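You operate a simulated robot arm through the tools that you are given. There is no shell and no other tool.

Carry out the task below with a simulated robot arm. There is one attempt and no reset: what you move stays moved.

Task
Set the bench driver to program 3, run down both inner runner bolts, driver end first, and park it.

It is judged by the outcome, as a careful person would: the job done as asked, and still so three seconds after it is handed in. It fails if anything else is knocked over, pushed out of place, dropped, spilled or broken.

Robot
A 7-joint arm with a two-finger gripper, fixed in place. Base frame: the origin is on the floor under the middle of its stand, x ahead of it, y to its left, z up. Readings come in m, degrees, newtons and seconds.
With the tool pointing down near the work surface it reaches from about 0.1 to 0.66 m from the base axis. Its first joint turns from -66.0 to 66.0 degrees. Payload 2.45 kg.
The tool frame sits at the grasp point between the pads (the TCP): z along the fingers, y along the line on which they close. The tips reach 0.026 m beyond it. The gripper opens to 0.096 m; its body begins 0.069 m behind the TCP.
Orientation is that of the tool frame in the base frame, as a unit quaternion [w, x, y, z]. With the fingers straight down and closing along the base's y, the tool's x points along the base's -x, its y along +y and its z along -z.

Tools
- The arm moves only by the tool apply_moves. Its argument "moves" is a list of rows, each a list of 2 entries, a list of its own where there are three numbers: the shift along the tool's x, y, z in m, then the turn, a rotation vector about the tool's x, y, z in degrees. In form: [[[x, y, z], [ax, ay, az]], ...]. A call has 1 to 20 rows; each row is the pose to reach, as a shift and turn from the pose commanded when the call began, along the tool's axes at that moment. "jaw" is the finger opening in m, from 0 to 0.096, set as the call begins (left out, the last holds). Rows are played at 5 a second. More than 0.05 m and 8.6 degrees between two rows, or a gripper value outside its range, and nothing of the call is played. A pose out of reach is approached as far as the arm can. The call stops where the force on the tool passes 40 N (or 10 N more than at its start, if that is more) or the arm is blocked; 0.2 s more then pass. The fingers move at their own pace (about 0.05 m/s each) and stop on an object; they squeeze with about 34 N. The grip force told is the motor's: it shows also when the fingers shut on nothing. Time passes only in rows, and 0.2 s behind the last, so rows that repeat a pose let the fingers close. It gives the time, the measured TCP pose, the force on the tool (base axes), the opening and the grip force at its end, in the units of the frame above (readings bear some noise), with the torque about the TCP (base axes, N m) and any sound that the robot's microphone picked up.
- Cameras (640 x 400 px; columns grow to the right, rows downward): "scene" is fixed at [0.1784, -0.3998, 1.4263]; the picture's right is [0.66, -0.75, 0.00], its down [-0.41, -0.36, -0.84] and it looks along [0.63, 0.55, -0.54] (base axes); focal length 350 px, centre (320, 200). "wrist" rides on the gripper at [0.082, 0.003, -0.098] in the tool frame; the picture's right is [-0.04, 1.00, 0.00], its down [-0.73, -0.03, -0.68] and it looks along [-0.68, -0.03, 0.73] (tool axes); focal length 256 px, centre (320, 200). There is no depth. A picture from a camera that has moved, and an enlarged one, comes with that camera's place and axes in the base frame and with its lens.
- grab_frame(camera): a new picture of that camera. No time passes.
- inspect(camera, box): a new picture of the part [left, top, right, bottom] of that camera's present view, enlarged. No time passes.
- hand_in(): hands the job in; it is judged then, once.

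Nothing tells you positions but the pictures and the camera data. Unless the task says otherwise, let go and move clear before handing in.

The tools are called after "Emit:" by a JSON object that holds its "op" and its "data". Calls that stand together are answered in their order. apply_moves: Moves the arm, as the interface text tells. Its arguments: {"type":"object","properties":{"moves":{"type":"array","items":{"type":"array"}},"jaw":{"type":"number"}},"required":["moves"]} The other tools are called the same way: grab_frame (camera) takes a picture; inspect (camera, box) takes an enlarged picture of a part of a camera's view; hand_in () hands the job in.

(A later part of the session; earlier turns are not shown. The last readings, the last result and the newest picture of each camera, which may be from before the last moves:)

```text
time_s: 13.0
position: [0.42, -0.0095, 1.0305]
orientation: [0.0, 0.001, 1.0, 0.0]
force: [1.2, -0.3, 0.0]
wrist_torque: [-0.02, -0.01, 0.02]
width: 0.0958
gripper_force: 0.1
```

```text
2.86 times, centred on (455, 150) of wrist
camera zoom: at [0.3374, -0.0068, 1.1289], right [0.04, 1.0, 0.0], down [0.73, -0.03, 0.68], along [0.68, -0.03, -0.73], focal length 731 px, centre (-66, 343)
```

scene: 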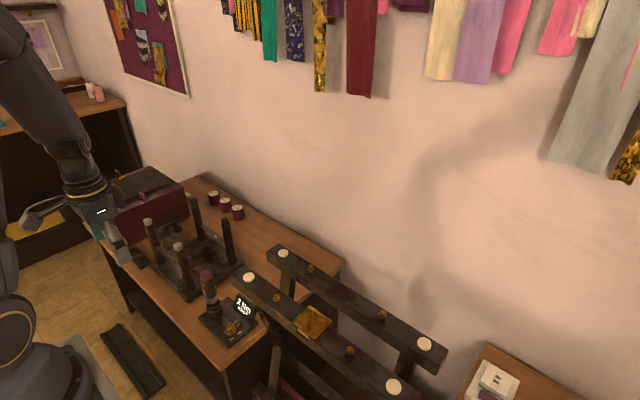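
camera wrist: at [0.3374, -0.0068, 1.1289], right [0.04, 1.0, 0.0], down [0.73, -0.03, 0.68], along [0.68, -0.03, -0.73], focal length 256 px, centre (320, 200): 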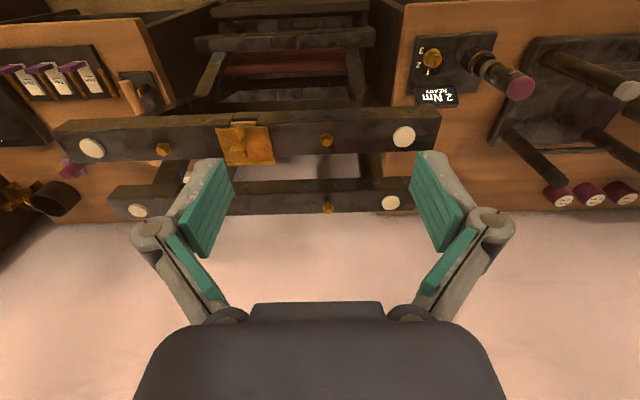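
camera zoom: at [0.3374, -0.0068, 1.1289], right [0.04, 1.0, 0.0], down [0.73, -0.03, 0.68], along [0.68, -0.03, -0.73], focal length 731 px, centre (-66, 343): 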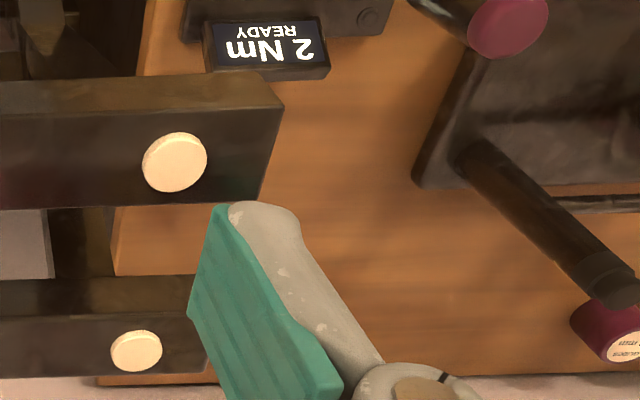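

Driver-end inner bolt is at ≈ (0.592, −0.006, 0.88), the hex flats facing ±y. Before picking anything up I'll check with the empty gripper that I can reach above the far-end bolt at driver height.

Emit:
{"op": "apply_moves", "data": {"moves": [[[-0.029, -0.031, -0.01], [0, 0, 0]], [[-0.058, -0.062, -0.01], [0, 0, 0]], [[-0.087, -0.093, -0.01], [0, 0, 0]], [[-0.116, -0.124, -0.01], [0, 0, 0]], [[-0.145, -0.155, -0.01], [0, 0, 0]], [[-0.172, -0.186, -0.01], [0, 0, 0]]]}}

Emit:
{"op": "apply_moves", "data": {"moves": [[[0, 0, 0], [0, 0, -8.5]], [[0, 0, 0], [0, 0, -17]], [[0, 0, 0], [0, 0, -25.5]], [[0, 0, 0], [0, 0, -34]], [[0, 0, 0], [0, 0, -42.5]], [[0, 0, 0], [0, 0, -51]], [[0, 0, 0], [0, 0, -59.5]], [[0, 0, 0], [0, 0, -68]], [[0, 0, 0], [0, 0, -76.5]], [[0, 0, 0], [0, 0, -85]], [[0, 0, 0], [0, 0, -90]]]}}

Emit:
{"op": "grab_frame", "data": {"camera": "wrist"}}

Emit:
{"op": "grab_frame", "data": {"camera": "scene"}}

```text
time_s: 14.4
position: [0.5932, -0.1964, 1.0374]
orientation: [0.0, 0.0, 1.0, 0.0]
force: [0.1, 0.0, 0.2]
wrist_torque: [-0.01, -0.03, 0.04]
width: 0.0961
gripper_force: 0.1
```

```text
time_s: 16.8
position: [0.5903, -0.1969, 1.0393]
orientation: [0.001, 0.708, -0.707, -0.001]
force: [0.5, -0.4, -0.1]
wrist_torque: [0.02, 0.04, 0.01]
width: 0.096
gripper_force: 0.1
```

```text
taken
camera wrist: at [0.5864, -0.2801, 1.1383], right [-1.0, 0.04, 0.0], down [0.03, 0.73, 0.68], along [0.03, 0.68, -0.73], focal length 256 px, centre (320, 200)
```

wrist: 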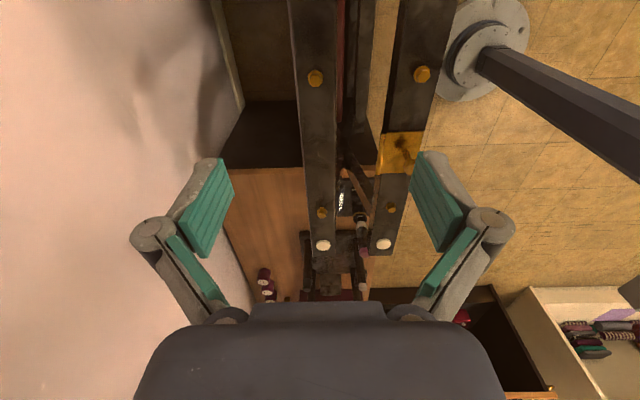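

```text
taken
```

scene: 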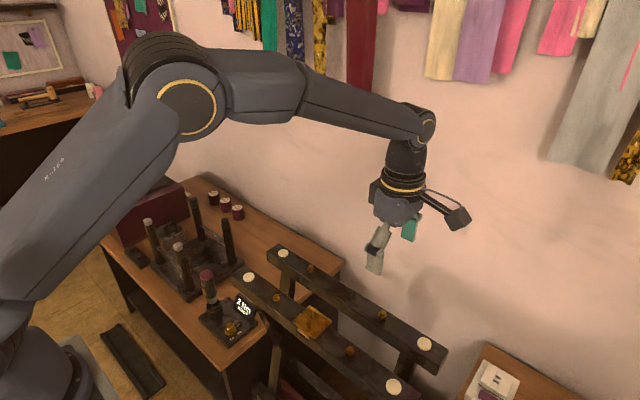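

Reach is fine with the jaws turned to close along x. This view from above gives a precise check of the bolt, so I'll zoom in.

Emit:
{"op": "inspect", "data": {"camera": "wrist", "box": [290, 58, 340, 90]}}

Emit:
{"op": "inspect", "data": {"camera": "wrist", "box": [290, 160, 440, 260]}}

```text
12.50 times, centred on (315, 74) of wrist
camera zoom: at [0.5864, -0.2801, 1.1383], right [-1.0, 0.04, 0.0], down [0.03, 0.73, 0.68], along [0.03, 0.68, -0.73], focal length 3200 px, centre (382, 1775)
```

zoom: 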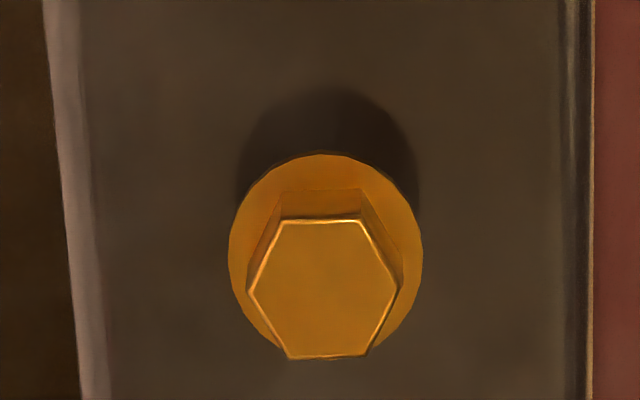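

```text
4.00 times, centred on (365, 210) of wrist
camera zoom: at [0.5864, -0.2801, 1.1383], right [-1.0, 0.04, 0.0], down [0.03, 0.73, 0.68], along [0.03, 0.68, -0.73], focal length 1024 px, centre (140, 160)
```

zoom: 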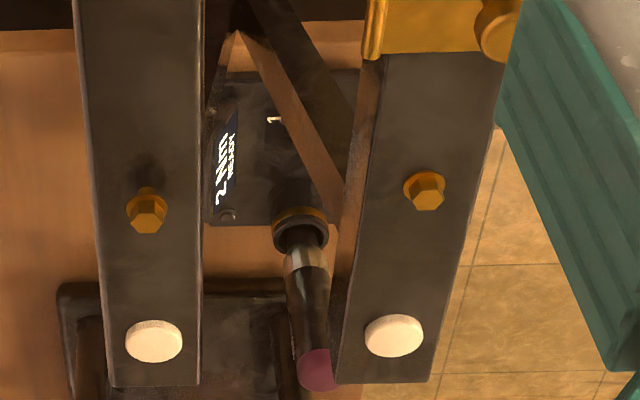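

Bolt head for the far end measured at (0.594, −0.196, 0.879). Now sliding over to the driver-end bolt for the same check.

Emit:
{"op": "apply_moves", "data": {"moves": [[[-0.048, 0, 0], [0, 0, 0]], [[-0.096, 0, 0], [0, 0, 0]], [[-0.144, 0, 0], [0, 0, 0]], [[-0.191, 0, 0], [0, 0, 0]]]}}

Emit:
{"op": "grab_frame", "data": {"camera": "wrist"}}

Emit:
{"op": "inspect", "data": {"camera": "wrist", "box": [290, 58, 340, 90]}}

Emit:
{"op": "inspect", "data": {"camera": "wrist", "box": [260, 80, 420, 230]}}

```text
time_s: 17.8
position: [0.5918, -0.0064, 1.0408]
orientation: [0.0, -0.706, 0.708, 0.0]
force: [0.0, 0.1, 0.4]
wrist_torque: [-0.03, 0.01, 0.01]
width: 0.0959
gripper_force: 0.1
```

```text
taken
camera wrist: at [0.5873, -0.0882, 1.1391], right [-1.0, 0.04, 0.0], down [0.03, 0.73, 0.68], along [0.03, 0.68, -0.73], focal length 256 px, centre (320, 200)
```

wrist: 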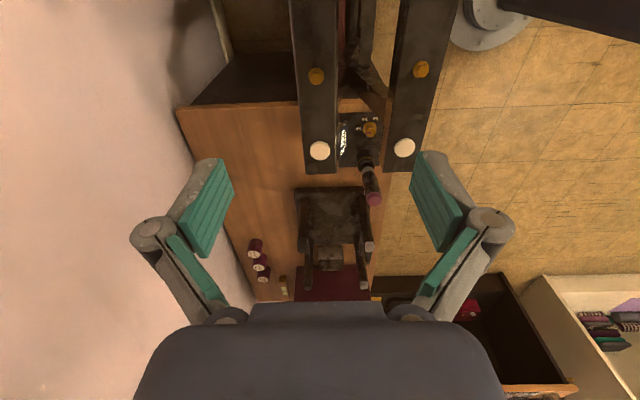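

```text
12.50 times, centred on (315, 74) of wrist
camera zoom: at [0.5873, -0.0882, 1.1391], right [-1.0, 0.04, 0.0], down [0.03, 0.73, 0.68], along [0.03, 0.68, -0.73], focal length 3200 px, centre (382, 1775)
```

zoom: 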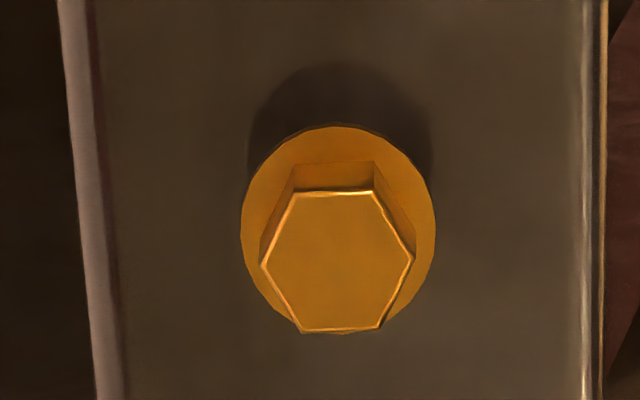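

```text
2.67 times, centred on (340, 155) of wrist
camera zoom: at [0.5873, -0.0882, 1.1391], right [-1.0, 0.04, 0.0], down [0.03, 0.73, 0.68], along [0.03, 0.68, -0.73], focal length 683 px, centre (267, 320)
```

zoom: 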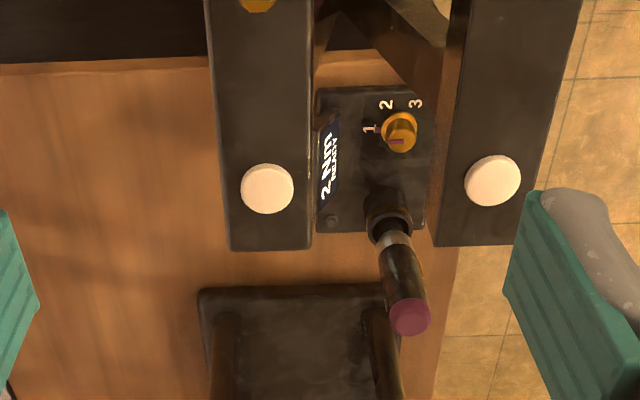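

Driver-end inner bolt is at (0.594, −0.005, 0.879). Now I'll go above the dial (≈ (0.482, 0.204)) with the jaws turned ready for the first 60° turn.

Emit:
{"op": "apply_moves", "data": {"moves": [[[-0.03, 0.014, -0.01], [0, 0, 7]], [[-0.06, 0.028, -0.01], [0, 0, 14]], [[-0.09, 0.042, -0.01], [0, 0, 21]], [[-0.12, 0.056, -0.01], [0, 0, 28]], [[-0.15, 0.07, -0.01], [0, 0, 36]], [[-0.18, 0.084, -0.01], [0, 0, 44]], [[-0.21, 0.098, -0.01], [0, 0, 52]], [[-0.21, 0.11, -0.01], [0, 0, 60]]]}}

Emit:
{"op": "apply_moves", "data": {"moves": [[[0, 0, 0.04], [0, 0, 0]], [[0, 0, 0.08], [0, 0, 0]], [[0, 0, 0.12], [0, 0, 0]], [[0, 0, 0.16], [0, 0, 0]], [[0, 0, 0.2], [0, 0, 0]]], "jaw": 0.06}}

Emit:
{"op": "grab_frame", "data": {"camera": "wrist"}}

Emit:
{"op": "inspect", "data": {"camera": "wrist", "box": [240, 60, 400, 160]}}

Emit:
{"op": "grab_frame", "data": {"camera": "scene"}}

```text
time_s: 19.6
position: [0.4835, 0.2016, 1.0492]
orientation: [0.0, -0.258, 0.966, 0.001]
force: [0.3, 0.6, -0.4]
wrist_torque: [-0.03, -0.01, -0.02]
width: 0.096
gripper_force: 0.0
```

```text
time_s: 20.8
position: [0.4795, 0.2009, 0.8501]
orientation: [0.0, -0.259, 0.966, 0.0]
force: [0.5, 0.2, 0.0]
wrist_torque: [-0.02, 0.01, 0.01]
width: 0.0601
gripper_force: 0.2
```

```text
taken
camera wrist: at [0.4069, 0.1625, 0.9481], right [-0.47, 0.89, 0.0], down [0.65, 0.34, 0.68], along [0.6, 0.32, -0.73], focal length 256 px, centre (320, 200)
```

wrist: 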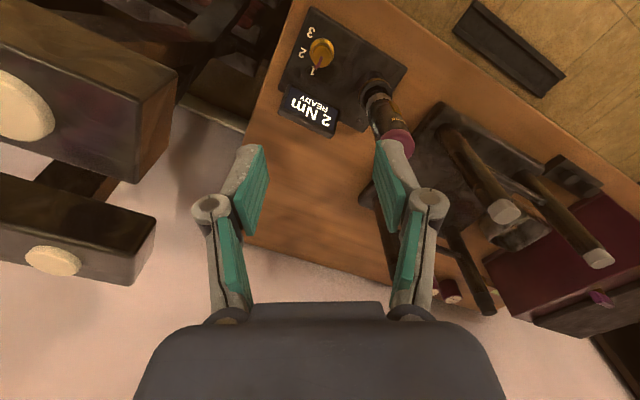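

```text
4.00 times, centred on (320, 110) of wrist
camera zoom: at [0.4069, 0.1625, 0.9481], right [-0.47, 0.89, 0.0], down [0.65, 0.34, 0.68], along [0.6, 0.32, -0.73], focal length 1024 px, centre (320, 560)
```

zoom: 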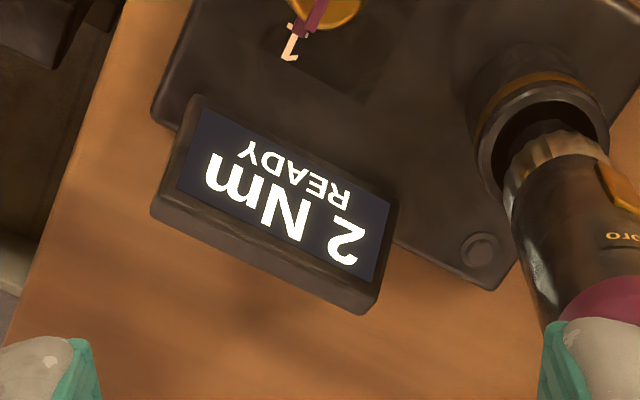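

```text
taken
```

scene: 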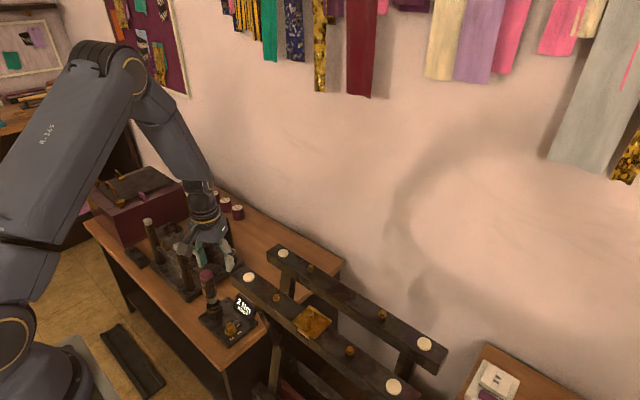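

The dial sits straight below the tool at pixel (321,52). Zooming on it to centre precisely.

Emit:
{"op": "inspect", "data": {"camera": "wrist", "box": [296, 30, 346, 80]}}

Emit:
{"op": "inspect", "data": {"camera": "wrist", "box": [270, 0, 430, 140]}}

```text
8.00 times, centred on (321, 55) of wrist
camera zoom: at [0.4069, 0.1625, 0.9481], right [-0.47, 0.89, 0.0], down [0.65, 0.34, 0.68], along [0.6, 0.32, -0.73], focal length 2048 px, centre (312, 1360)
```

zoom: 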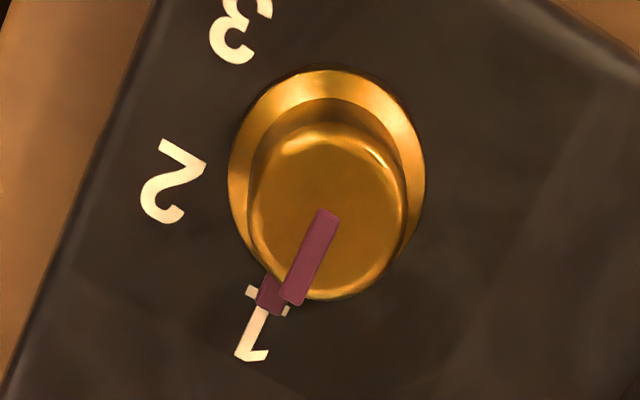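

```text
2.86 times, centred on (350, 70) of wrist
camera zoom: at [0.4069, 0.1625, 0.9481], right [-0.47, 0.89, 0.0], down [0.65, 0.34, 0.68], along [0.6, 0.32, -0.73], focal length 731 px, centre (234, 571)
```

zoom: 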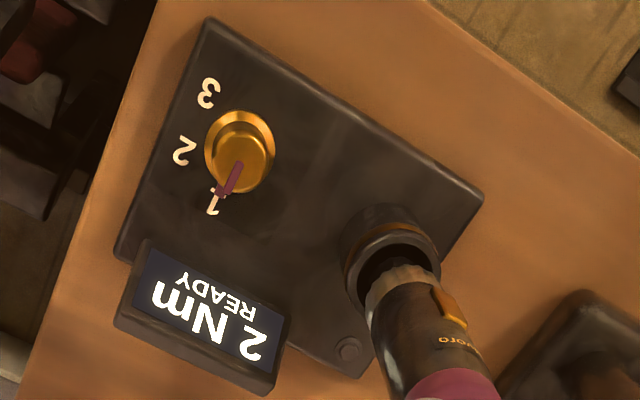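

The knob axis works out to (0.482, 0.2045), knob top z ≈ 0.60, plate z ≈ 0.57. I'll correct by about 4 mm, descend partway and check again.

Emit:
{"op": "apply_moves", "data": {"moves": [[[-0.0044, 0.002, 0.045], [0, 0, 0]], [[-0.0044, 0.002, 0.09], [0, 0, 0]], [[-0.0044, 0.002, 0.135], [0, 0, 0]], [[-0.0044, 0.002, 0.17], [0, 0, 0]]], "jaw": 0.045}}

Emit:
{"op": "grab_frame", "data": {"camera": "wrist"}}

Emit:
{"op": "inspect", "data": {"camera": "wrist", "box": [260, 80, 380, 180]}}

Emit:
{"op": "inspect", "data": {"camera": "scene", "box": [160, 210, 290, 350]}}

```text
time_s: 21.8
position: [0.4815, 0.2048, 0.6774]
orientation: [0.0, -0.259, 0.966, 0.0]
force: [-0.5, 0.0, -0.8]
wrist_torque: [-0.03, -0.04, 0.0]
width: 0.0449
gripper_force: 0.0
```

```text
taken
camera wrist: at [0.4086, 0.1663, 0.7754], right [-0.46, 0.89, 0.0], down [0.65, 0.34, 0.68], along [0.6, 0.32, -0.73], focal length 256 px, centre (320, 200)
```

wrist: 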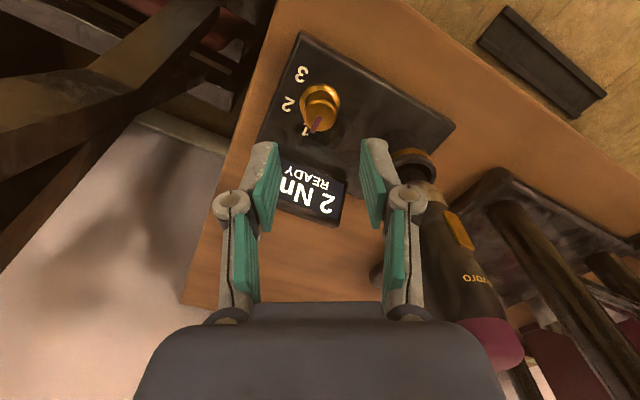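

```text
4.00 times, centred on (320, 130) of wrist
camera zoom: at [0.4086, 0.1663, 0.7754], right [-0.46, 0.89, 0.0], down [0.65, 0.34, 0.68], along [0.6, 0.32, -0.73], focal length 1024 px, centre (320, 480)
```

zoom: 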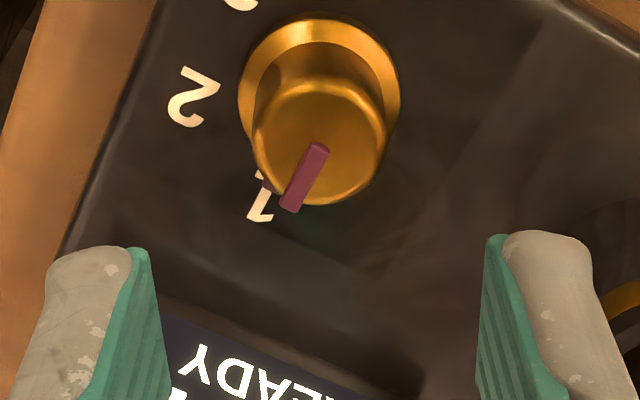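

```text
2.86 times, centred on (225, 280) of scene
camera zoom: at [0.1784, -0.3998, 1.4263], right [0.66, -0.75, 0.0], down [-0.41, -0.36, -0.84], along [0.63, 0.55, -0.54], focal length 999 px, centre (591, -29)
```

zoom: 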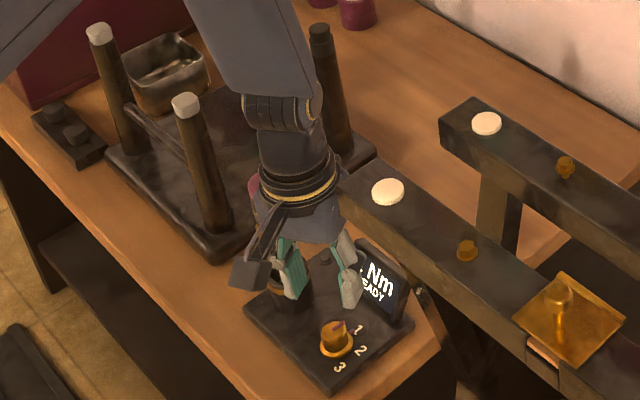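

The knob is centred between the jaws to within about 1 mm. Descending the last 7 cm gently.

Emit:
{"op": "apply_moves", "data": {"moves": [[[0.001, 0, 0.03], [0, 0, 0]], [[0.001, 0, 0.05], [0, 0, 0]], [[0.001, 0, 0.06], [0, 0, 0]], [[0.001, 0, 0.068], [0, 0, 0]]]}}

Emit:
{"op": "grab_frame", "data": {"camera": "wrist"}}

Emit:
{"op": "inspect", "data": {"camera": "scene", "box": [180, 250, 280, 350]}}

```text
time_s: 22.8
position: [0.484, 0.2064, 0.6128]
orientation: [-0.001, -0.259, 0.966, -0.001]
force: [1.1, 0.5, -0.6]
wrist_torque: [0.02, 0.0, -0.01]
width: 0.045
gripper_force: 0.1
```

```text
taken
camera wrist: at [0.41, 0.1682, 0.7105], right [-0.46, 0.89, 0.0], down [0.65, 0.34, 0.68], along [0.6, 0.32, -0.73], focal length 256 px, centre (320, 200)
```

wrist: 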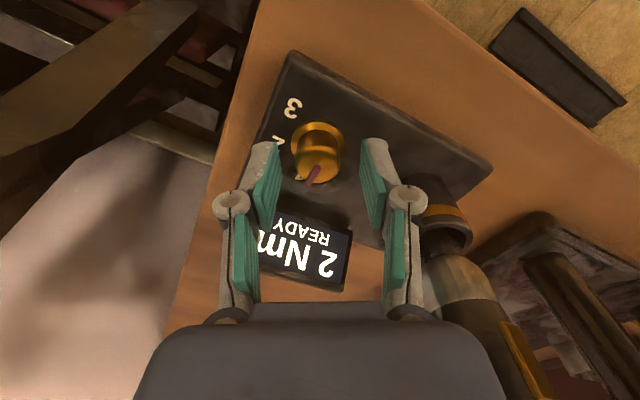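

```text
4.00 times, centred on (230, 300) of scene
camera zoom: at [0.1784, -0.3998, 1.4263], right [0.66, -0.75, 0.0], down [-0.41, -0.36, -0.84], along [0.63, 0.55, -0.54], focal length 1398 px, centre (680, -200)
```

zoom: 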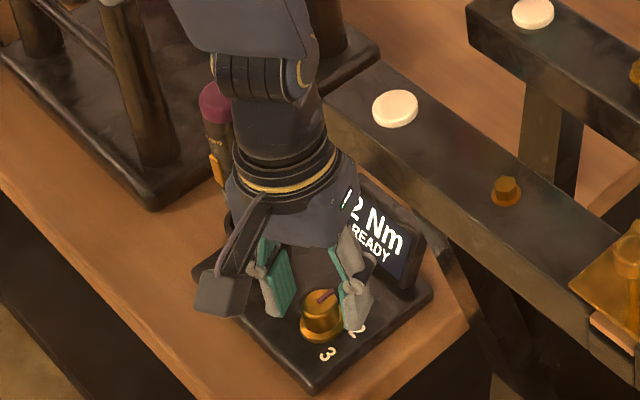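

The knob cap is between the fingertips. I'll go down another 5 mm and close on it.

Emit:
{"op": "apply_moves", "data": {"moves": [[[0, -0.001, 0.005], [0, 0, 0]], [[0, -0.001, 0.006], [0, 0, 0]]]}}

Emit:
{"op": "apply_moves", "data": {"moves": [[[0, 0, 0], [0, 0, 0]], [[0, 0, 0], [0, 0, 0]], [[0, 0, 0], [0, 0, 0]], [[0, 0, 0], [0, 0, 0]]], "jaw": 0.015}}

Emit:
{"op": "grab_frame", "data": {"camera": "wrist"}}

```text
time_s: 23.4
position: [0.4833, 0.2046, 0.6061]
orientation: [0.0, -0.259, 0.966, 0.0]
force: [0.1, 0.4, 0.0]
wrist_torque: [-0.02, 0.01, 0.04]
width: 0.045
gripper_force: 0.0
```

```text
time_s: 24.4
position: [0.4831, 0.2047, 0.6068]
orientation: [0.0, -0.259, 0.966, 0.0]
force: [-1.9, 4.1, -1.9]
wrist_torque: [0.1, 0.0, -0.04]
width: 0.0247
gripper_force: 44.9
```

```text
taken
camera wrist: at [0.41, 0.1668, 0.7042], right [-0.47, 0.89, 0.0], down [0.65, 0.34, 0.68], along [0.6, 0.32, -0.73], focal length 256 px, centre (320, 200)
```

wrist: 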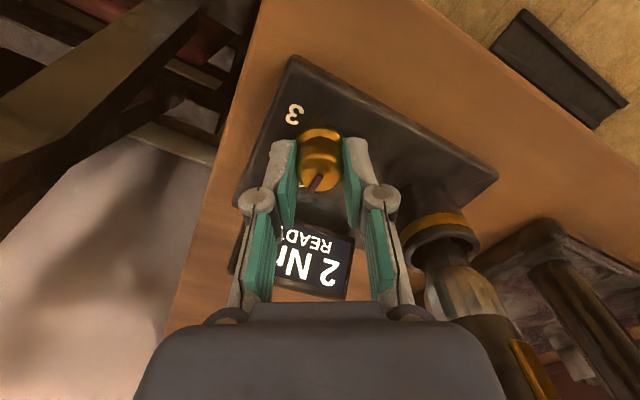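

The knob is gripped (24.7 mm wide, small side force). Now turning it 60° clockwise as seen from above.

Emit:
{"op": "apply_moves", "data": {"moves": [[[0, 0, 0], [0, 0, 7]], [[0, 0, 0], [0, 0, 14]], [[0, 0, 0], [0, 0, 21]], [[0, 0, 0], [0, 0, 28]], [[0, 0, 0], [0, 0, 35]], [[0, 0, 0], [0, 0, 42]], [[0, 0, 0], [0, 0, 49]], [[0, 0, 0], [0, 0, 56]], [[0, 0, 0], [0, 0, 60]]]}}

Emit:
{"op": "grab_frame", "data": {"camera": "wrist"}}

Emit:
{"op": "inspect", "data": {"camera": "scene", "box": [180, 250, 280, 350]}}

```text
time_s: 26.4
position: [0.4827, 0.2043, 0.6055]
orientation: [0.0, 0.26, 0.966, -0.001]
force: [-6.1, -26.1, 18.4]
wrist_torque: [-0.17, 0.96, 0.03]
width: 0.0247
gripper_force: 45.1
```

```text
taken
camera wrist: at [0.4136, 0.2476, 0.704], right [0.54, 0.84, 0.0], down [0.62, -0.39, 0.68], along [0.57, -0.37, -0.73], focal length 256 px, centre (320, 200)
```

wrist: 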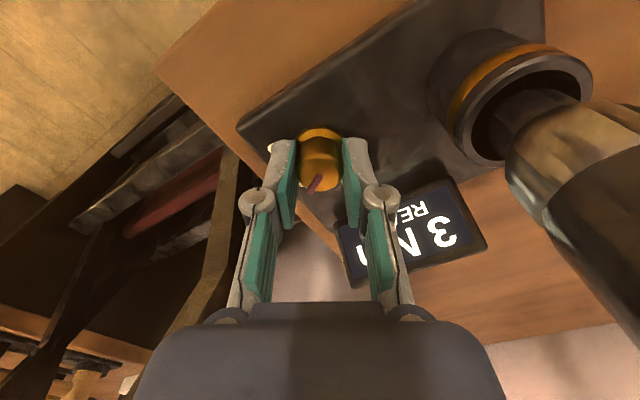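

```text
4.00 times, centred on (230, 300) of scene
camera zoom: at [0.1781, -0.4003, 1.4261], right [0.66, -0.75, 0.0], down [-0.41, -0.36, -0.84], along [0.63, 0.55, -0.54], focal length 1398 px, centre (680, -200)
```

zoom: 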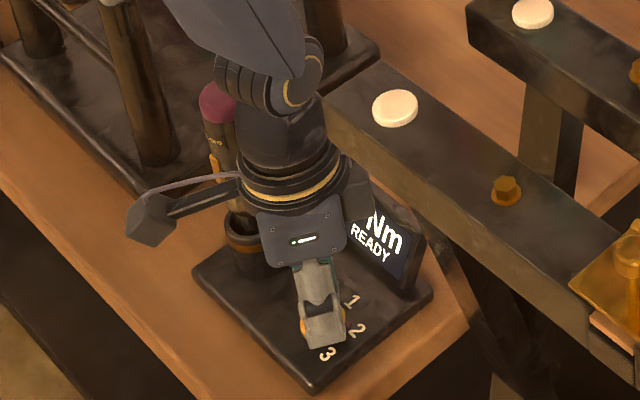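

The display now reads "3 Nm" (program 2). There is some side load on the tool, so I'll hold a moment to re-read it before opening.

Emit:
{"op": "apply_moves", "data": {"moves": [[[0, 0, 0], [0, 0, 0]], [[0, 0, 0], [0, 0, 0]]]}}

Emit:
{"op": "inspect", "data": {"camera": "wrist", "box": [220, 90, 420, 230]}}

```text
time_s: 27.0
position: [0.4846, 0.2047, 0.6059]
orientation: [0.0, 0.258, 0.966, -0.002]
force: [-5.4, -25.9, 11.9]
wrist_torque: [-0.2, 0.81, 0.05]
width: 0.0247
gripper_force: 44.6
```

```text
2.86 times, centred on (320, 160) of wrist
camera zoom: at [0.4135, 0.2475, 0.704], right [0.53, 0.84, 0.0], down [0.62, -0.39, 0.68], along [0.57, -0.37, -0.73], focal length 731 px, centre (320, 314)
```

zoom: 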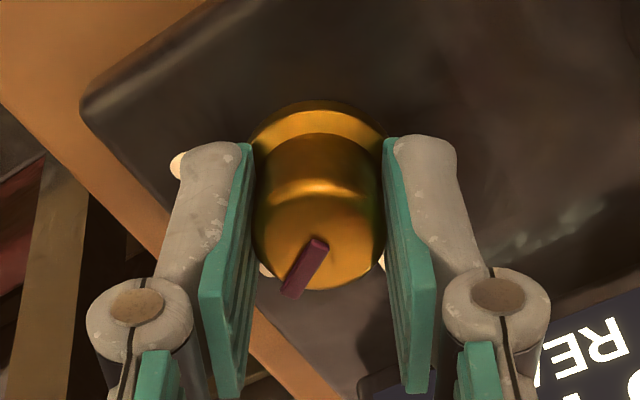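

Pointer now points to 2. Side load is likely slight off-centre turning; I'll release the knob and check that it disappears.

Emit:
{"op": "apply_moves", "data": {"moves": [[[0, 0, 0], [0, 0, 0]], [[0, 0, 0], [0, 0, 0]], [[0, 0, 0], [0, 0, 0]]], "jaw": 0.045}}

Emit:
{"op": "inspect", "data": {"camera": "wrist", "box": [220, 90, 420, 230]}}

Emit:
{"op": "inspect", "data": {"camera": "scene", "box": [160, 230, 300, 350]}}

```text
time_s: 27.8
position: [0.4841, 0.2077, 0.6064]
orientation: [0.0, 0.259, 0.966, 0.0]
force: [0.7, 0.3, 0.3]
wrist_torque: [0.01, -0.02, -0.01]
width: 0.0451
gripper_force: 0.0
```

```text
2.86 times, centred on (320, 160) of wrist
camera zoom: at [0.414, 0.25, 0.7045], right [0.53, 0.85, 0.0], down [0.62, -0.39, 0.68], along [0.57, -0.36, -0.73], focal length 731 px, centre (320, 314)
```

zoom: 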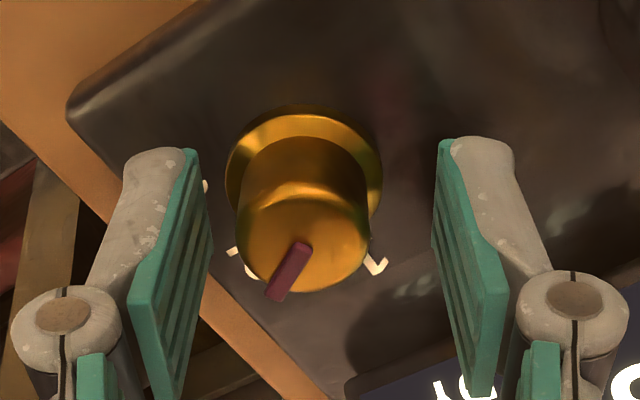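

```text
3.33 times, centred on (230, 290) of scene
camera zoom: at [0.1784, -0.3998, 1.4263], right [0.66, -0.75, 0.0], down [-0.41, -0.36, -0.84], along [0.63, 0.55, -0.54], focal length 1165 px, centre (620, -100)
```

zoom: 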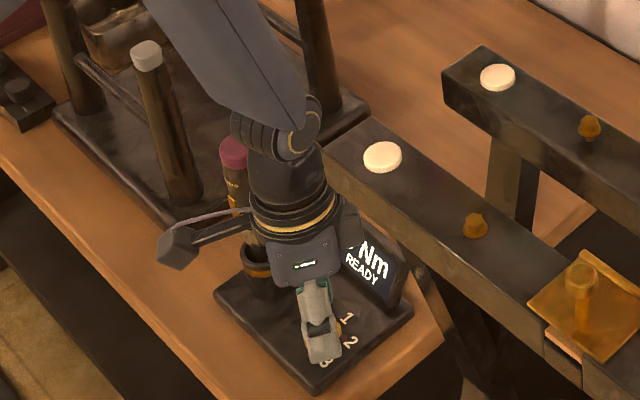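

Load gone on release; the knob is about 3 mm off the jaw centre, so I'll re-centre while swinging back 60° for the second turn.

Emit:
{"op": "apply_moves", "data": {"moves": [[[0.0016, -0.0028, 0], [0, 0, -7]], [[0.0016, -0.0028, 0], [0, 0, -14]], [[0.0016, -0.0028, 0], [0, 0, -21]], [[0.0016, -0.0028, 0], [0, 0, -28]], [[0.0016, -0.0028, 0], [0, 0, -35]], [[0.0016, -0.0028, 0], [0, 0, -42]], [[0.0016, -0.0028, 0], [0, 0, -49]], [[0.0016, -0.0028, 0], [0, 0, -56]], [[0.0016, -0.0028, 0], [0, 0, -60]]]}}

Emit:
{"op": "inspect", "data": {"camera": "wrist", "box": [220, 90, 420, 230]}}

Emit:
{"op": "grab_frame", "data": {"camera": "wrist"}}

```text
time_s: 29.8
position: [0.4803, 0.2058, 0.6046]
orientation: [0.0, -0.26, 0.966, 0.0]
force: [-0.3, -0.6, 0.0]
wrist_torque: [-0.02, 0.0, 0.01]
width: 0.045
gripper_force: 0.0
```

```text
2.86 times, centred on (320, 160) of wrist
camera zoom: at [0.4066, 0.1669, 0.704], right [-0.47, 0.88, 0.0], down [0.65, 0.34, 0.68], along [0.6, 0.32, -0.73], focal length 731 px, centre (320, 314)
```

zoom: 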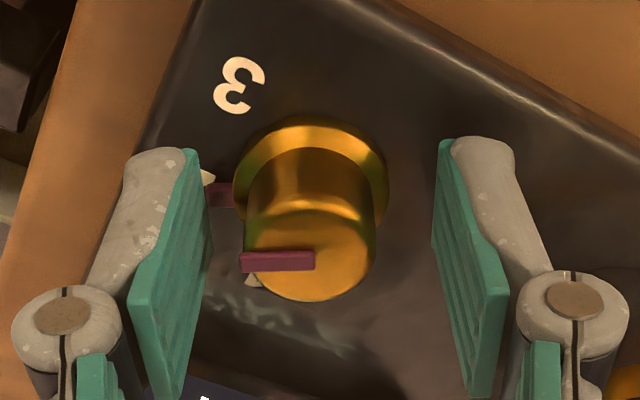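

```text
taken
camera wrist: at [0.4066, 0.1669, 0.704], right [-0.47, 0.88, 0.0], down [0.65, 0.34, 0.68], along [0.6, 0.32, -0.73], focal length 256 px, centre (320, 200)
```

wrist: 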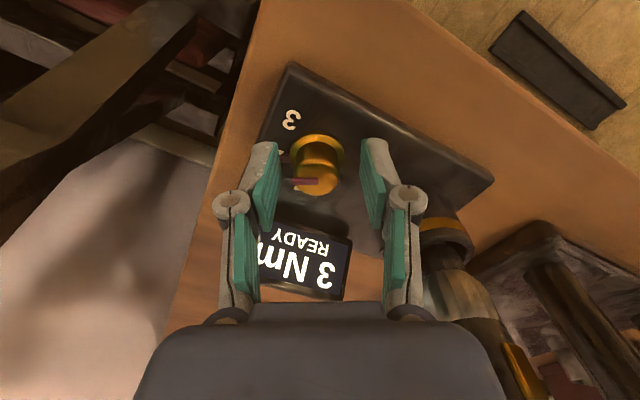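

Display reads 3 Nm, pointer at 2, and the jaws straddle the knob again. Small centring tweak, then close and turn the second 60°.

Emit:
{"op": "apply_moves", "data": {"moves": [[[0.001, -0.0015, 0], [0, 0, 0]], [[0.001, -0.0015, 0], [0, 0, 0]]]}}

Emit:
{"op": "apply_moves", "data": {"moves": [[[0, 0, 0], [0, 0, 0]], [[0, 0, 0], [0, 0, 0]], [[0, 0, 0], [0, 0, 0]], [[0, 0, 0], [0, 0, 0]]], "jaw": 0.015}}

Emit:
{"op": "apply_moves", "data": {"moves": [[[0, 0, 0], [0, 0, 7]], [[0, 0, 0], [0, 0, 14]], [[0, 0, 0], [0, 0, 21]], [[0, 0, 0], [0, 0, 28]], [[0, 0, 0], [0, 0, 35]], [[0, 0, 0], [0, 0, 42]], [[0, 0, 0], [0, 0, 49]], [[0, 0, 0], [0, 0, 56]], [[0, 0, 0], [0, 0, 60]]]}}

Emit:
{"op": "grab_frame", "data": {"camera": "wrist"}}

```text
time_s: 30.4
position: [0.4804, 0.2033, 0.6064]
orientation: [0.0, -0.259, 0.966, -0.001]
force: [0.4, 0.2, 1.1]
wrist_torque: [-0.01, 0.0, -0.01]
width: 0.0448
gripper_force: 0.0
```

```text
time_s: 31.4
position: [0.4802, 0.2043, 0.6066]
orientation: [0.0, -0.259, 0.966, -0.001]
force: [-2.3, 3.5, 1.5]
wrist_torque: [0.11, 0.06, 0.0]
width: 0.0243
gripper_force: 45.0
```

```text
time_s: 33.4
position: [0.4801, 0.2062, 0.6058]
orientation: [-0.001, 0.259, 0.966, 0.002]
force: [-5.7, 20.0, 1.9]
wrist_torque: [0.47, 0.12, 0.08]
width: 0.0244
gripper_force: 45.2
```

```text
taken
camera wrist: at [0.41, 0.2484, 0.7046], right [0.54, 0.84, 0.0], down [0.62, -0.4, 0.68], along [0.57, -0.36, -0.74], focal length 256 px, centre (320, 200)
```

wrist: 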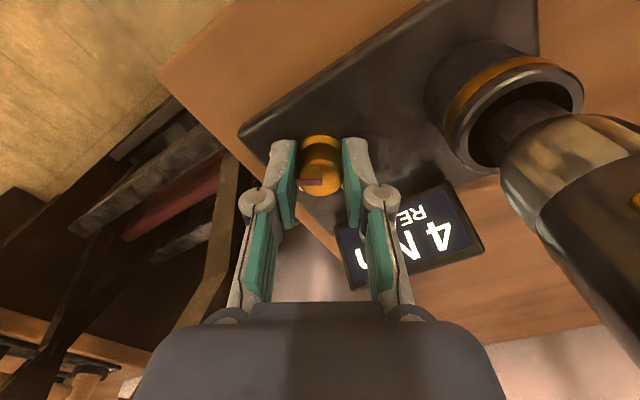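

Display now shows 4 Nm, program 3. I'll release and lift straight up to verify.

Emit:
{"op": "apply_moves", "data": {"moves": [[[0, 0, 0], [0, 0, 0]], [[0, 0, 0], [0, 0, 0]], [[0, 0, 0], [0, 0, 0]]], "jaw": 0.045}}

Emit:
{"op": "apply_moves", "data": {"moves": [[[0, 0, -0.03], [0, 0, 0]], [[0, 0, -0.07], [0, 0, 0]], [[0, 0, -0.11], [0, 0, 0]], [[0, 0, -0.15], [0, 0, -8]], [[0, 0, -0.19], [0, 0, -16]], [[0, 0, -0.22], [0, 0, -24]], [[0, 0, -0.22], [0, 0, -30]]]}}

Emit:
{"op": "grab_frame", "data": {"camera": "wrist"}}

Emit:
{"op": "inspect", "data": {"camera": "wrist", "box": [270, 20, 430, 140]}}

```text
time_s: 34.2
position: [0.4804, 0.2037, 0.6079]
orientation: [-0.001, 0.258, 0.966, 0.0]
force: [0.1, -0.5, 0.5]
wrist_torque: [0.0, 0.0, 0.0]
width: 0.0455
gripper_force: 0.0
```

```text
time_s: 35.8
position: [0.4802, 0.2006, 0.8255]
orientation: [0.001, -0.001, 1.0, -0.001]
force: [1.3, -0.4, -0.3]
wrist_torque: [-0.01, 0.01, -0.02]
width: 0.0452
gripper_force: 0.1
```

```text
taken
camera wrist: at [0.3978, 0.2033, 0.9239], right [0.04, 1.0, 0.0], down [0.73, -0.03, 0.68], along [0.68, -0.03, -0.73], focal length 256 px, centre (320, 200)
```

wrist: 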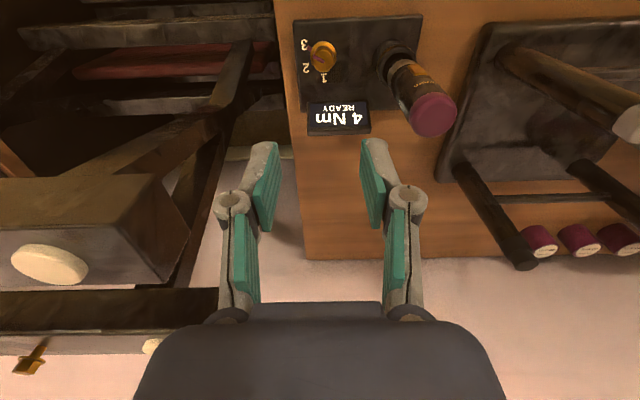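

```text
3.33 times, centred on (350, 80) of wrist
camera zoom: at [0.3978, 0.2033, 0.9239], right [0.04, 1.0, 0.0], down [0.73, -0.03, 0.68], along [0.68, -0.03, -0.73], focal length 853 px, centre (220, 600)
```

zoom: 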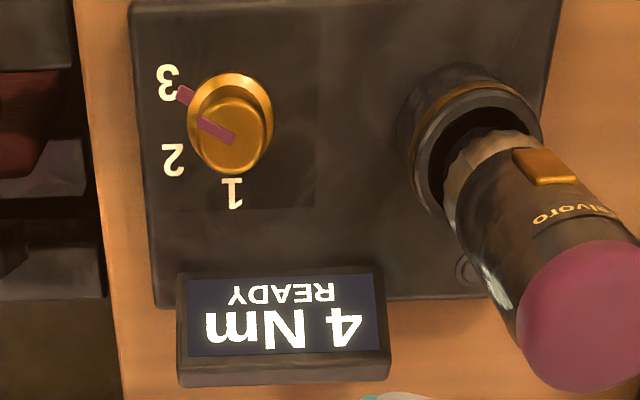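

Program 3 is set (4 Nm READY, pointer on 3). Now I'll move above the driver and turn the jaws to close along x, so a pad will lie on the brass trigger.

Emit:
{"op": "apply_moves", "data": {"moves": [[[-0.002, 0.02, -0.02], [0, 0, -8]], [[-0.004, 0.04, -0.02], [0, 0, -16]], [[-0.006, 0.06, -0.02], [0, 0, -24]], [[-0.008, 0.086, -0.02], [0, 0, -32]], [[-0.008, 0.086, -0.02], [0, 0, -40]], [[-0.008, 0.086, -0.02], [0, 0, -48]], [[-0.008, 0.086, -0.02], [0, 0, -56]], [[-0.008, 0.086, -0.02], [0, 0, -64]], [[-0.008, 0.086, -0.02], [0, 0, -72]], [[-0.008, 0.086, -0.02], [0, 0, -80]], [[-0.008, 0.086, -0.02], [0, 0, -88]], [[-0.008, 0.086, -0.02], [0, 0, -90]]], "jaw": 0.075}}

Emit:
{"op": "grab_frame", "data": {"camera": "wrist"}}

Emit:
{"op": "inspect", "data": {"camera": "wrist", "box": [260, 60, 400, 200]}}

Emit:
{"op": "inspect", "data": {"camera": "scene", "box": [150, 180, 290, 340]}}

```text
time_s: 38.4
position: [0.4887, 0.2903, 0.8474]
orientation: [0.0, 0.708, -0.706, -0.001]
force: [0.3, 0.5, -0.8]
wrist_torque: [0.01, 0.0, 0.01]
width: 0.0751
gripper_force: 0.1
```

```text
taken
camera wrist: at [0.484, 0.2073, 0.9449], right [-1.0, 0.04, 0.0], down [0.03, 0.73, 0.68], along [0.03, 0.68, -0.73], focal length 256 px, centre (320, 200)
```

wrist: 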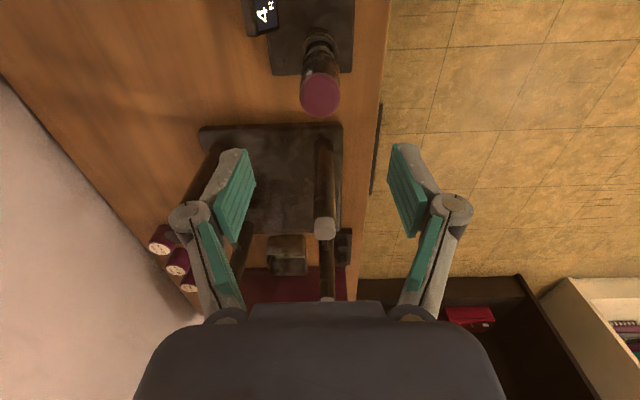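

```text
2.86 times, centred on (330, 130) of wrist
camera zoom: at [0.484, 0.2073, 0.9449], right [-1.0, 0.04, 0.0], down [0.03, 0.73, 0.68], along [0.03, 0.68, -0.73], focal length 731 px, centre (291, 400)
```

zoom: 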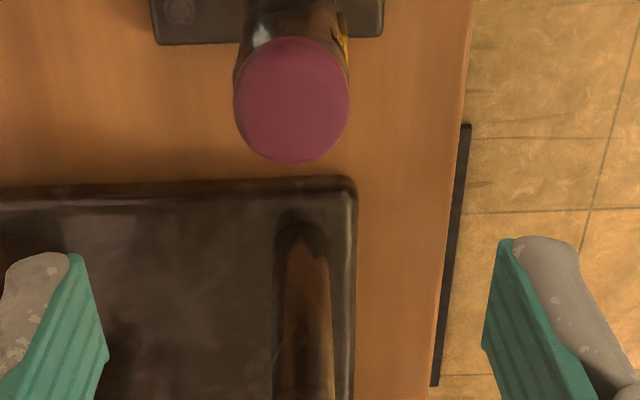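

```text
2.50 times, centred on (220, 260) of scene
camera zoom: at [0.1784, -0.3998, 1.4263], right [0.66, -0.75, 0.0], down [-0.41, -0.36, -0.84], along [0.63, 0.55, -0.54], focal length 874 px, centre (570, 50)
```

zoom: 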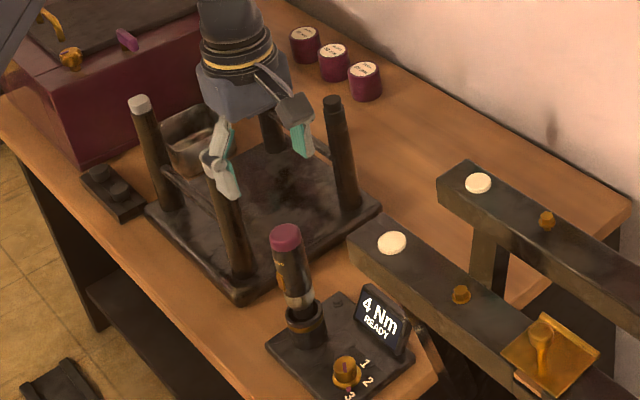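

The driver is 3 mm off in y only; correcting and descending around it with the jaws open.

Emit:
{"op": "apply_moves", "data": {"moves": [[[0.003, 0, 0.04], [0, 0, 0]], [[0.003, 0, 0.08], [0, 0, 0]], [[0.003, 0, 0.11], [0, 0, 0]], [[0.003, 0, 0.14], [0, 0, 0]], [[0.003, 0, 0.163], [0, 0, 0]]]}}

Emit:
{"op": "grab_frame", "data": {"camera": "wrist"}}

Emit:
{"op": "inspect", "data": {"camera": "scene", "box": [170, 230, 270, 340]}}

```text
time_s: 39.6
position: [0.4883, 0.2864, 0.6836]
orientation: [0.0, -0.707, 0.708, 0.0]
force: [-0.9, 0.5, 0.3]
wrist_torque: [-0.03, -0.03, 0.01]
width: 0.075
gripper_force: 0.0
```

```text
taken
camera wrist: at [0.4838, 0.2044, 0.7812], right [-1.0, 0.04, 0.0], down [0.03, 0.73, 0.68], along [0.03, 0.68, -0.73], focal length 256 px, centre (320, 200)
```

wrist: 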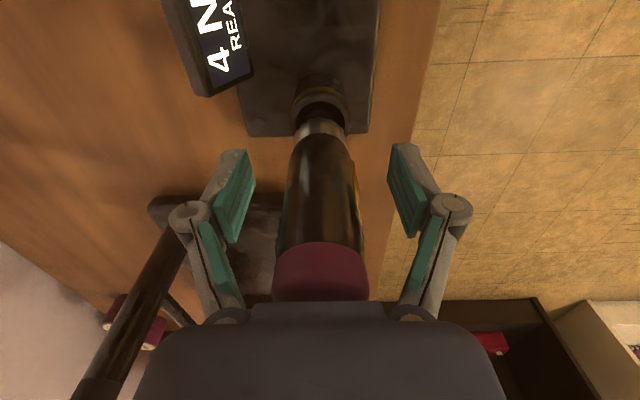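

```text
3.64 times, centred on (220, 285) of scene
camera zoom: at [0.1784, -0.3998, 1.4263], right [0.66, -0.75, 0.0], down [-0.41, -0.36, -0.84], along [0.63, 0.55, -0.54], focal length 1271 px, centre (684, -109)
```

zoom: 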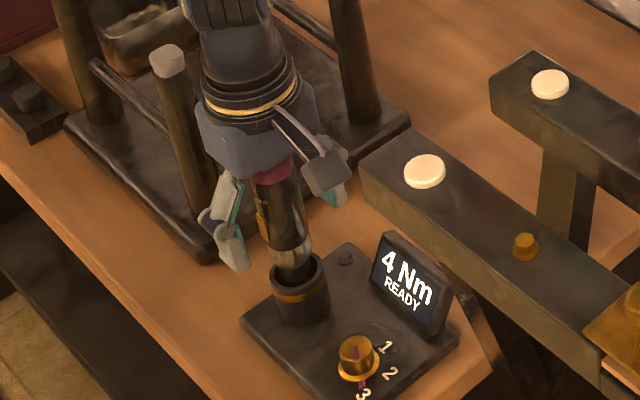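

The jaws straddle the driver with the trigger on the right-hand pad at pad height. I'll shift 3 mm to centre it, then close and listen.

Emit:
{"op": "apply_moves", "data": {"moves": [[[0, 0.003, 0], [0, 0, 0]], [[0, 0.003, 0], [0, 0, 0]]]}}

Emit:
{"op": "apply_moves", "data": {"moves": [[[0, 0, 0], [0, 0, 0]], [[0, 0, 0], [0, 0, 0]], [[0, 0, 0], [0, 0, 0]], [[0, 0, 0], [0, 0, 0]], [[0, 0, 0], [0, 0, 0]]], "jaw": 0.025}}

Emit:
{"op": "grab_frame", "data": {"camera": "wrist"}}

Emit:
{"op": "inspect", "data": {"camera": "scene", "box": [170, 230, 270, 340]}}

```text
time_s: 40.2
position: [0.4847, 0.2856, 0.6826]
orientation: [0.0, -0.707, 0.707, 0.0]
force: [0.0, 0.0, 0.6]
wrist_torque: [-0.06, 0.03, 0.02]
width: 0.075
gripper_force: 0.1
```

```text
time_s: 41.4
position: [0.4856, 0.2871, 0.6829]
orientation: [0.0, -0.707, 0.707, 0.0]
force: [1.1, 1.0, 3.6]
wrist_torque: [0.03, -0.13, 0.03]
width: 0.0322
gripper_force: 33.9
```

```text
taken
camera wrist: at [0.4814, 0.2042, 0.7821], right [-1.0, 0.04, 0.0], down [0.03, 0.73, 0.68], along [0.03, 0.68, -0.73], focal length 256 px, centre (320, 200)
```

wrist: 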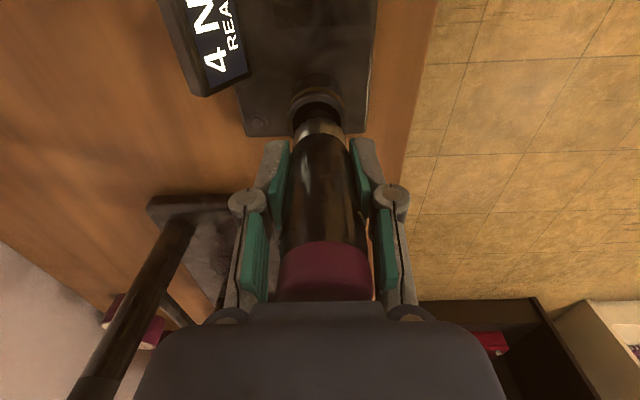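

```text
3.64 times, centred on (220, 285) of scene
camera zoom: at [0.1784, -0.3998, 1.4262], right [0.66, -0.75, 0.0], down [-0.41, -0.36, -0.84], along [0.63, 0.55, -0.54], focal length 1271 px, centre (684, -109)
```

zoom: 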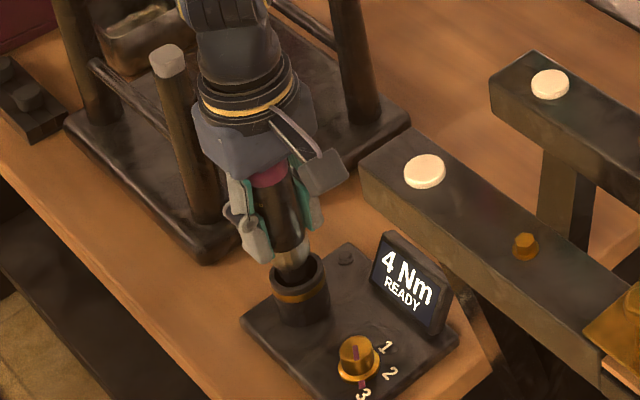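

Driver is gripped (32 mm, 34 N), no motor sound yet, display still READY. Lifting it straight out of the dock.

Emit:
{"op": "apply_moves", "data": {"moves": [[[0, 0, -0.01], [0, 0, 0]], [[0, 0, -0.03], [0, 0, 0]], [[0, 0, -0.06], [0, 0, 0]], [[0, 0, -0.1], [0, 0, 0]], [[0, 0, -0.14], [0, 0, 0]], [[0, 0, -0.18], [0, 0, 0]]]}}

Emit:
{"op": "grab_frame", "data": {"camera": "wrist"}}

Emit:
{"op": "inspect", "data": {"camera": "scene", "box": [160, 170, 280, 340]}}

Emit:
{"op": "inspect", "data": {"camera": "wrist", "box": [260, 60, 380, 160]}}

```text
time_s: 42.8
position: [0.4827, 0.2856, 0.8624]
orientation: [0.001, 0.707, -0.707, 0.0]
force: [0.1, 0.4, -3.0]
wrist_torque: [-0.03, 0.0, 0.01]
width: 0.0323
gripper_force: 34.5
```

```text
taken
camera wrist: at [0.4787, 0.203, 0.9604], right [-1.0, 0.04, 0.0], down [0.03, 0.73, 0.68], along [0.03, 0.68, -0.73], focal length 256 px, centre (320, 200)
```

wrist: 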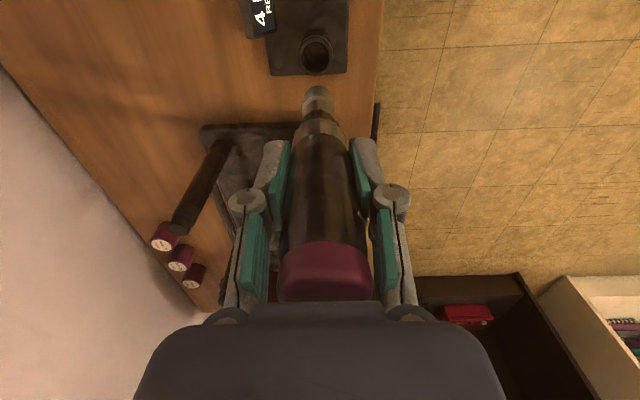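

```text
2.35 times, centred on (220, 255) of scene
camera zoom: at [0.1785, -0.3998, 1.4263], right [0.66, -0.75, 0.0], down [-0.41, -0.36, -0.84], along [0.63, 0.55, -0.54], focal length 823 px, centre (555, 71)
```

zoom: 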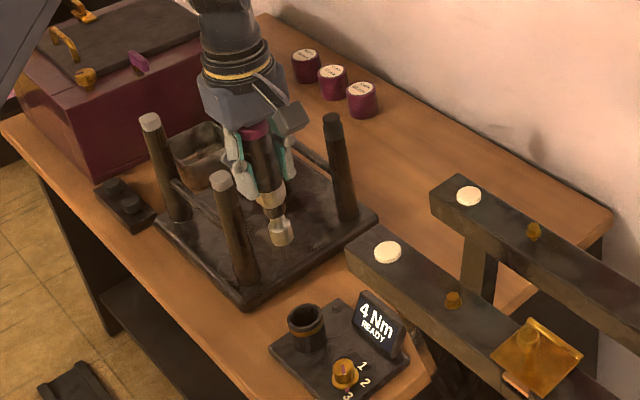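

```text
4.00 times, centred on (320, 110) of wrist
camera zoom: at [0.4787, 0.203, 0.9604], right [-1.0, 0.04, 0.0], down [0.03, 0.73, 0.68], along [0.03, 0.68, -0.73], focal length 1024 px, centre (320, 560)
```

zoom: 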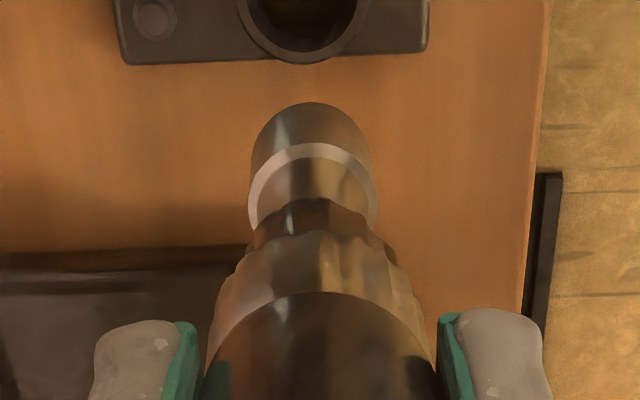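

The driver is out, its socket tip about 106 mm below the grasp point, hanging nearly straight. I'll measure its tilt more closely before moving to the bolt.

Emit:
{"op": "inspect", "data": {"camera": "wrist", "box": [270, 120, 370, 310]}}

Emit:
{"op": "inspect", "data": {"camera": "scene", "box": [240, 180, 300, 290]}}

Emit:
{"op": "inspect", "data": {"camera": "wrist", "box": [295, 78, 345, 118]}}

```text
2.11 times, centred on (320, 215) of wrist
camera zoom: at [0.4787, 0.203, 0.9604], right [-1.0, 0.04, 0.0], down [0.03, 0.73, 0.68], along [0.03, 0.68, -0.73], focal length 539 px, centre (320, 168)
```

zoom: 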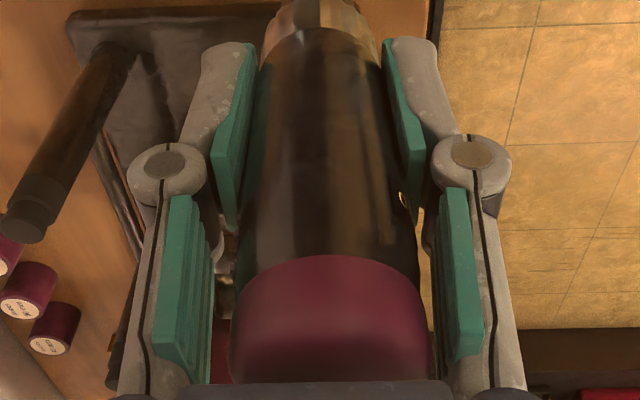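

```text
3.64 times, centred on (270, 235) of scene
camera zoom: at [0.1785, -0.3998, 1.4263], right [0.66, -0.75, 0.0], down [-0.41, -0.36, -0.84], along [0.63, 0.55, -0.54], focal length 1271 px, centre (502, 73)
```

zoom: 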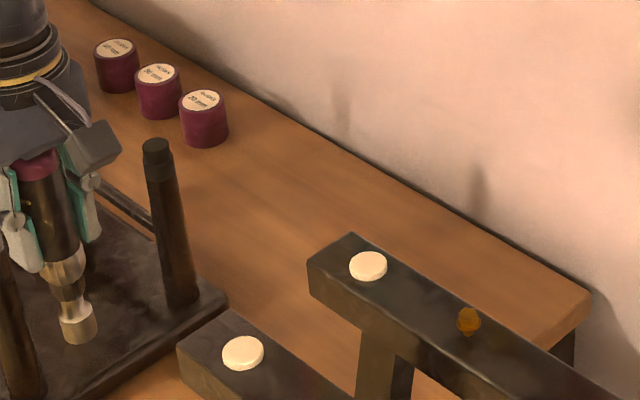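

```text
10.00 times, centred on (320, 98) of wrist
camera zoom: at [0.4787, 0.203, 0.9604], right [-1.0, 0.04, 0.0], down [0.03, 0.73, 0.68], along [0.03, 0.68, -0.73], focal length 2560 px, centre (320, 1220)
```

zoom: 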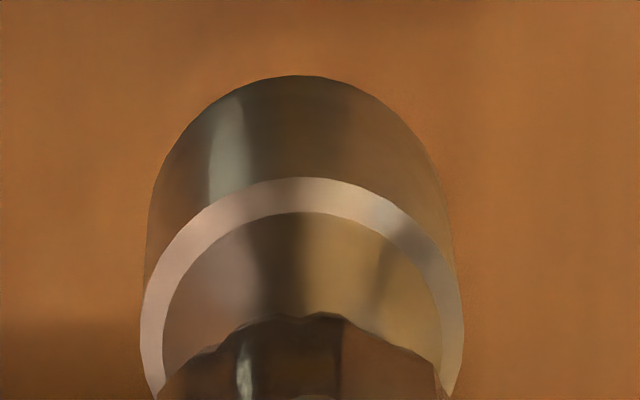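

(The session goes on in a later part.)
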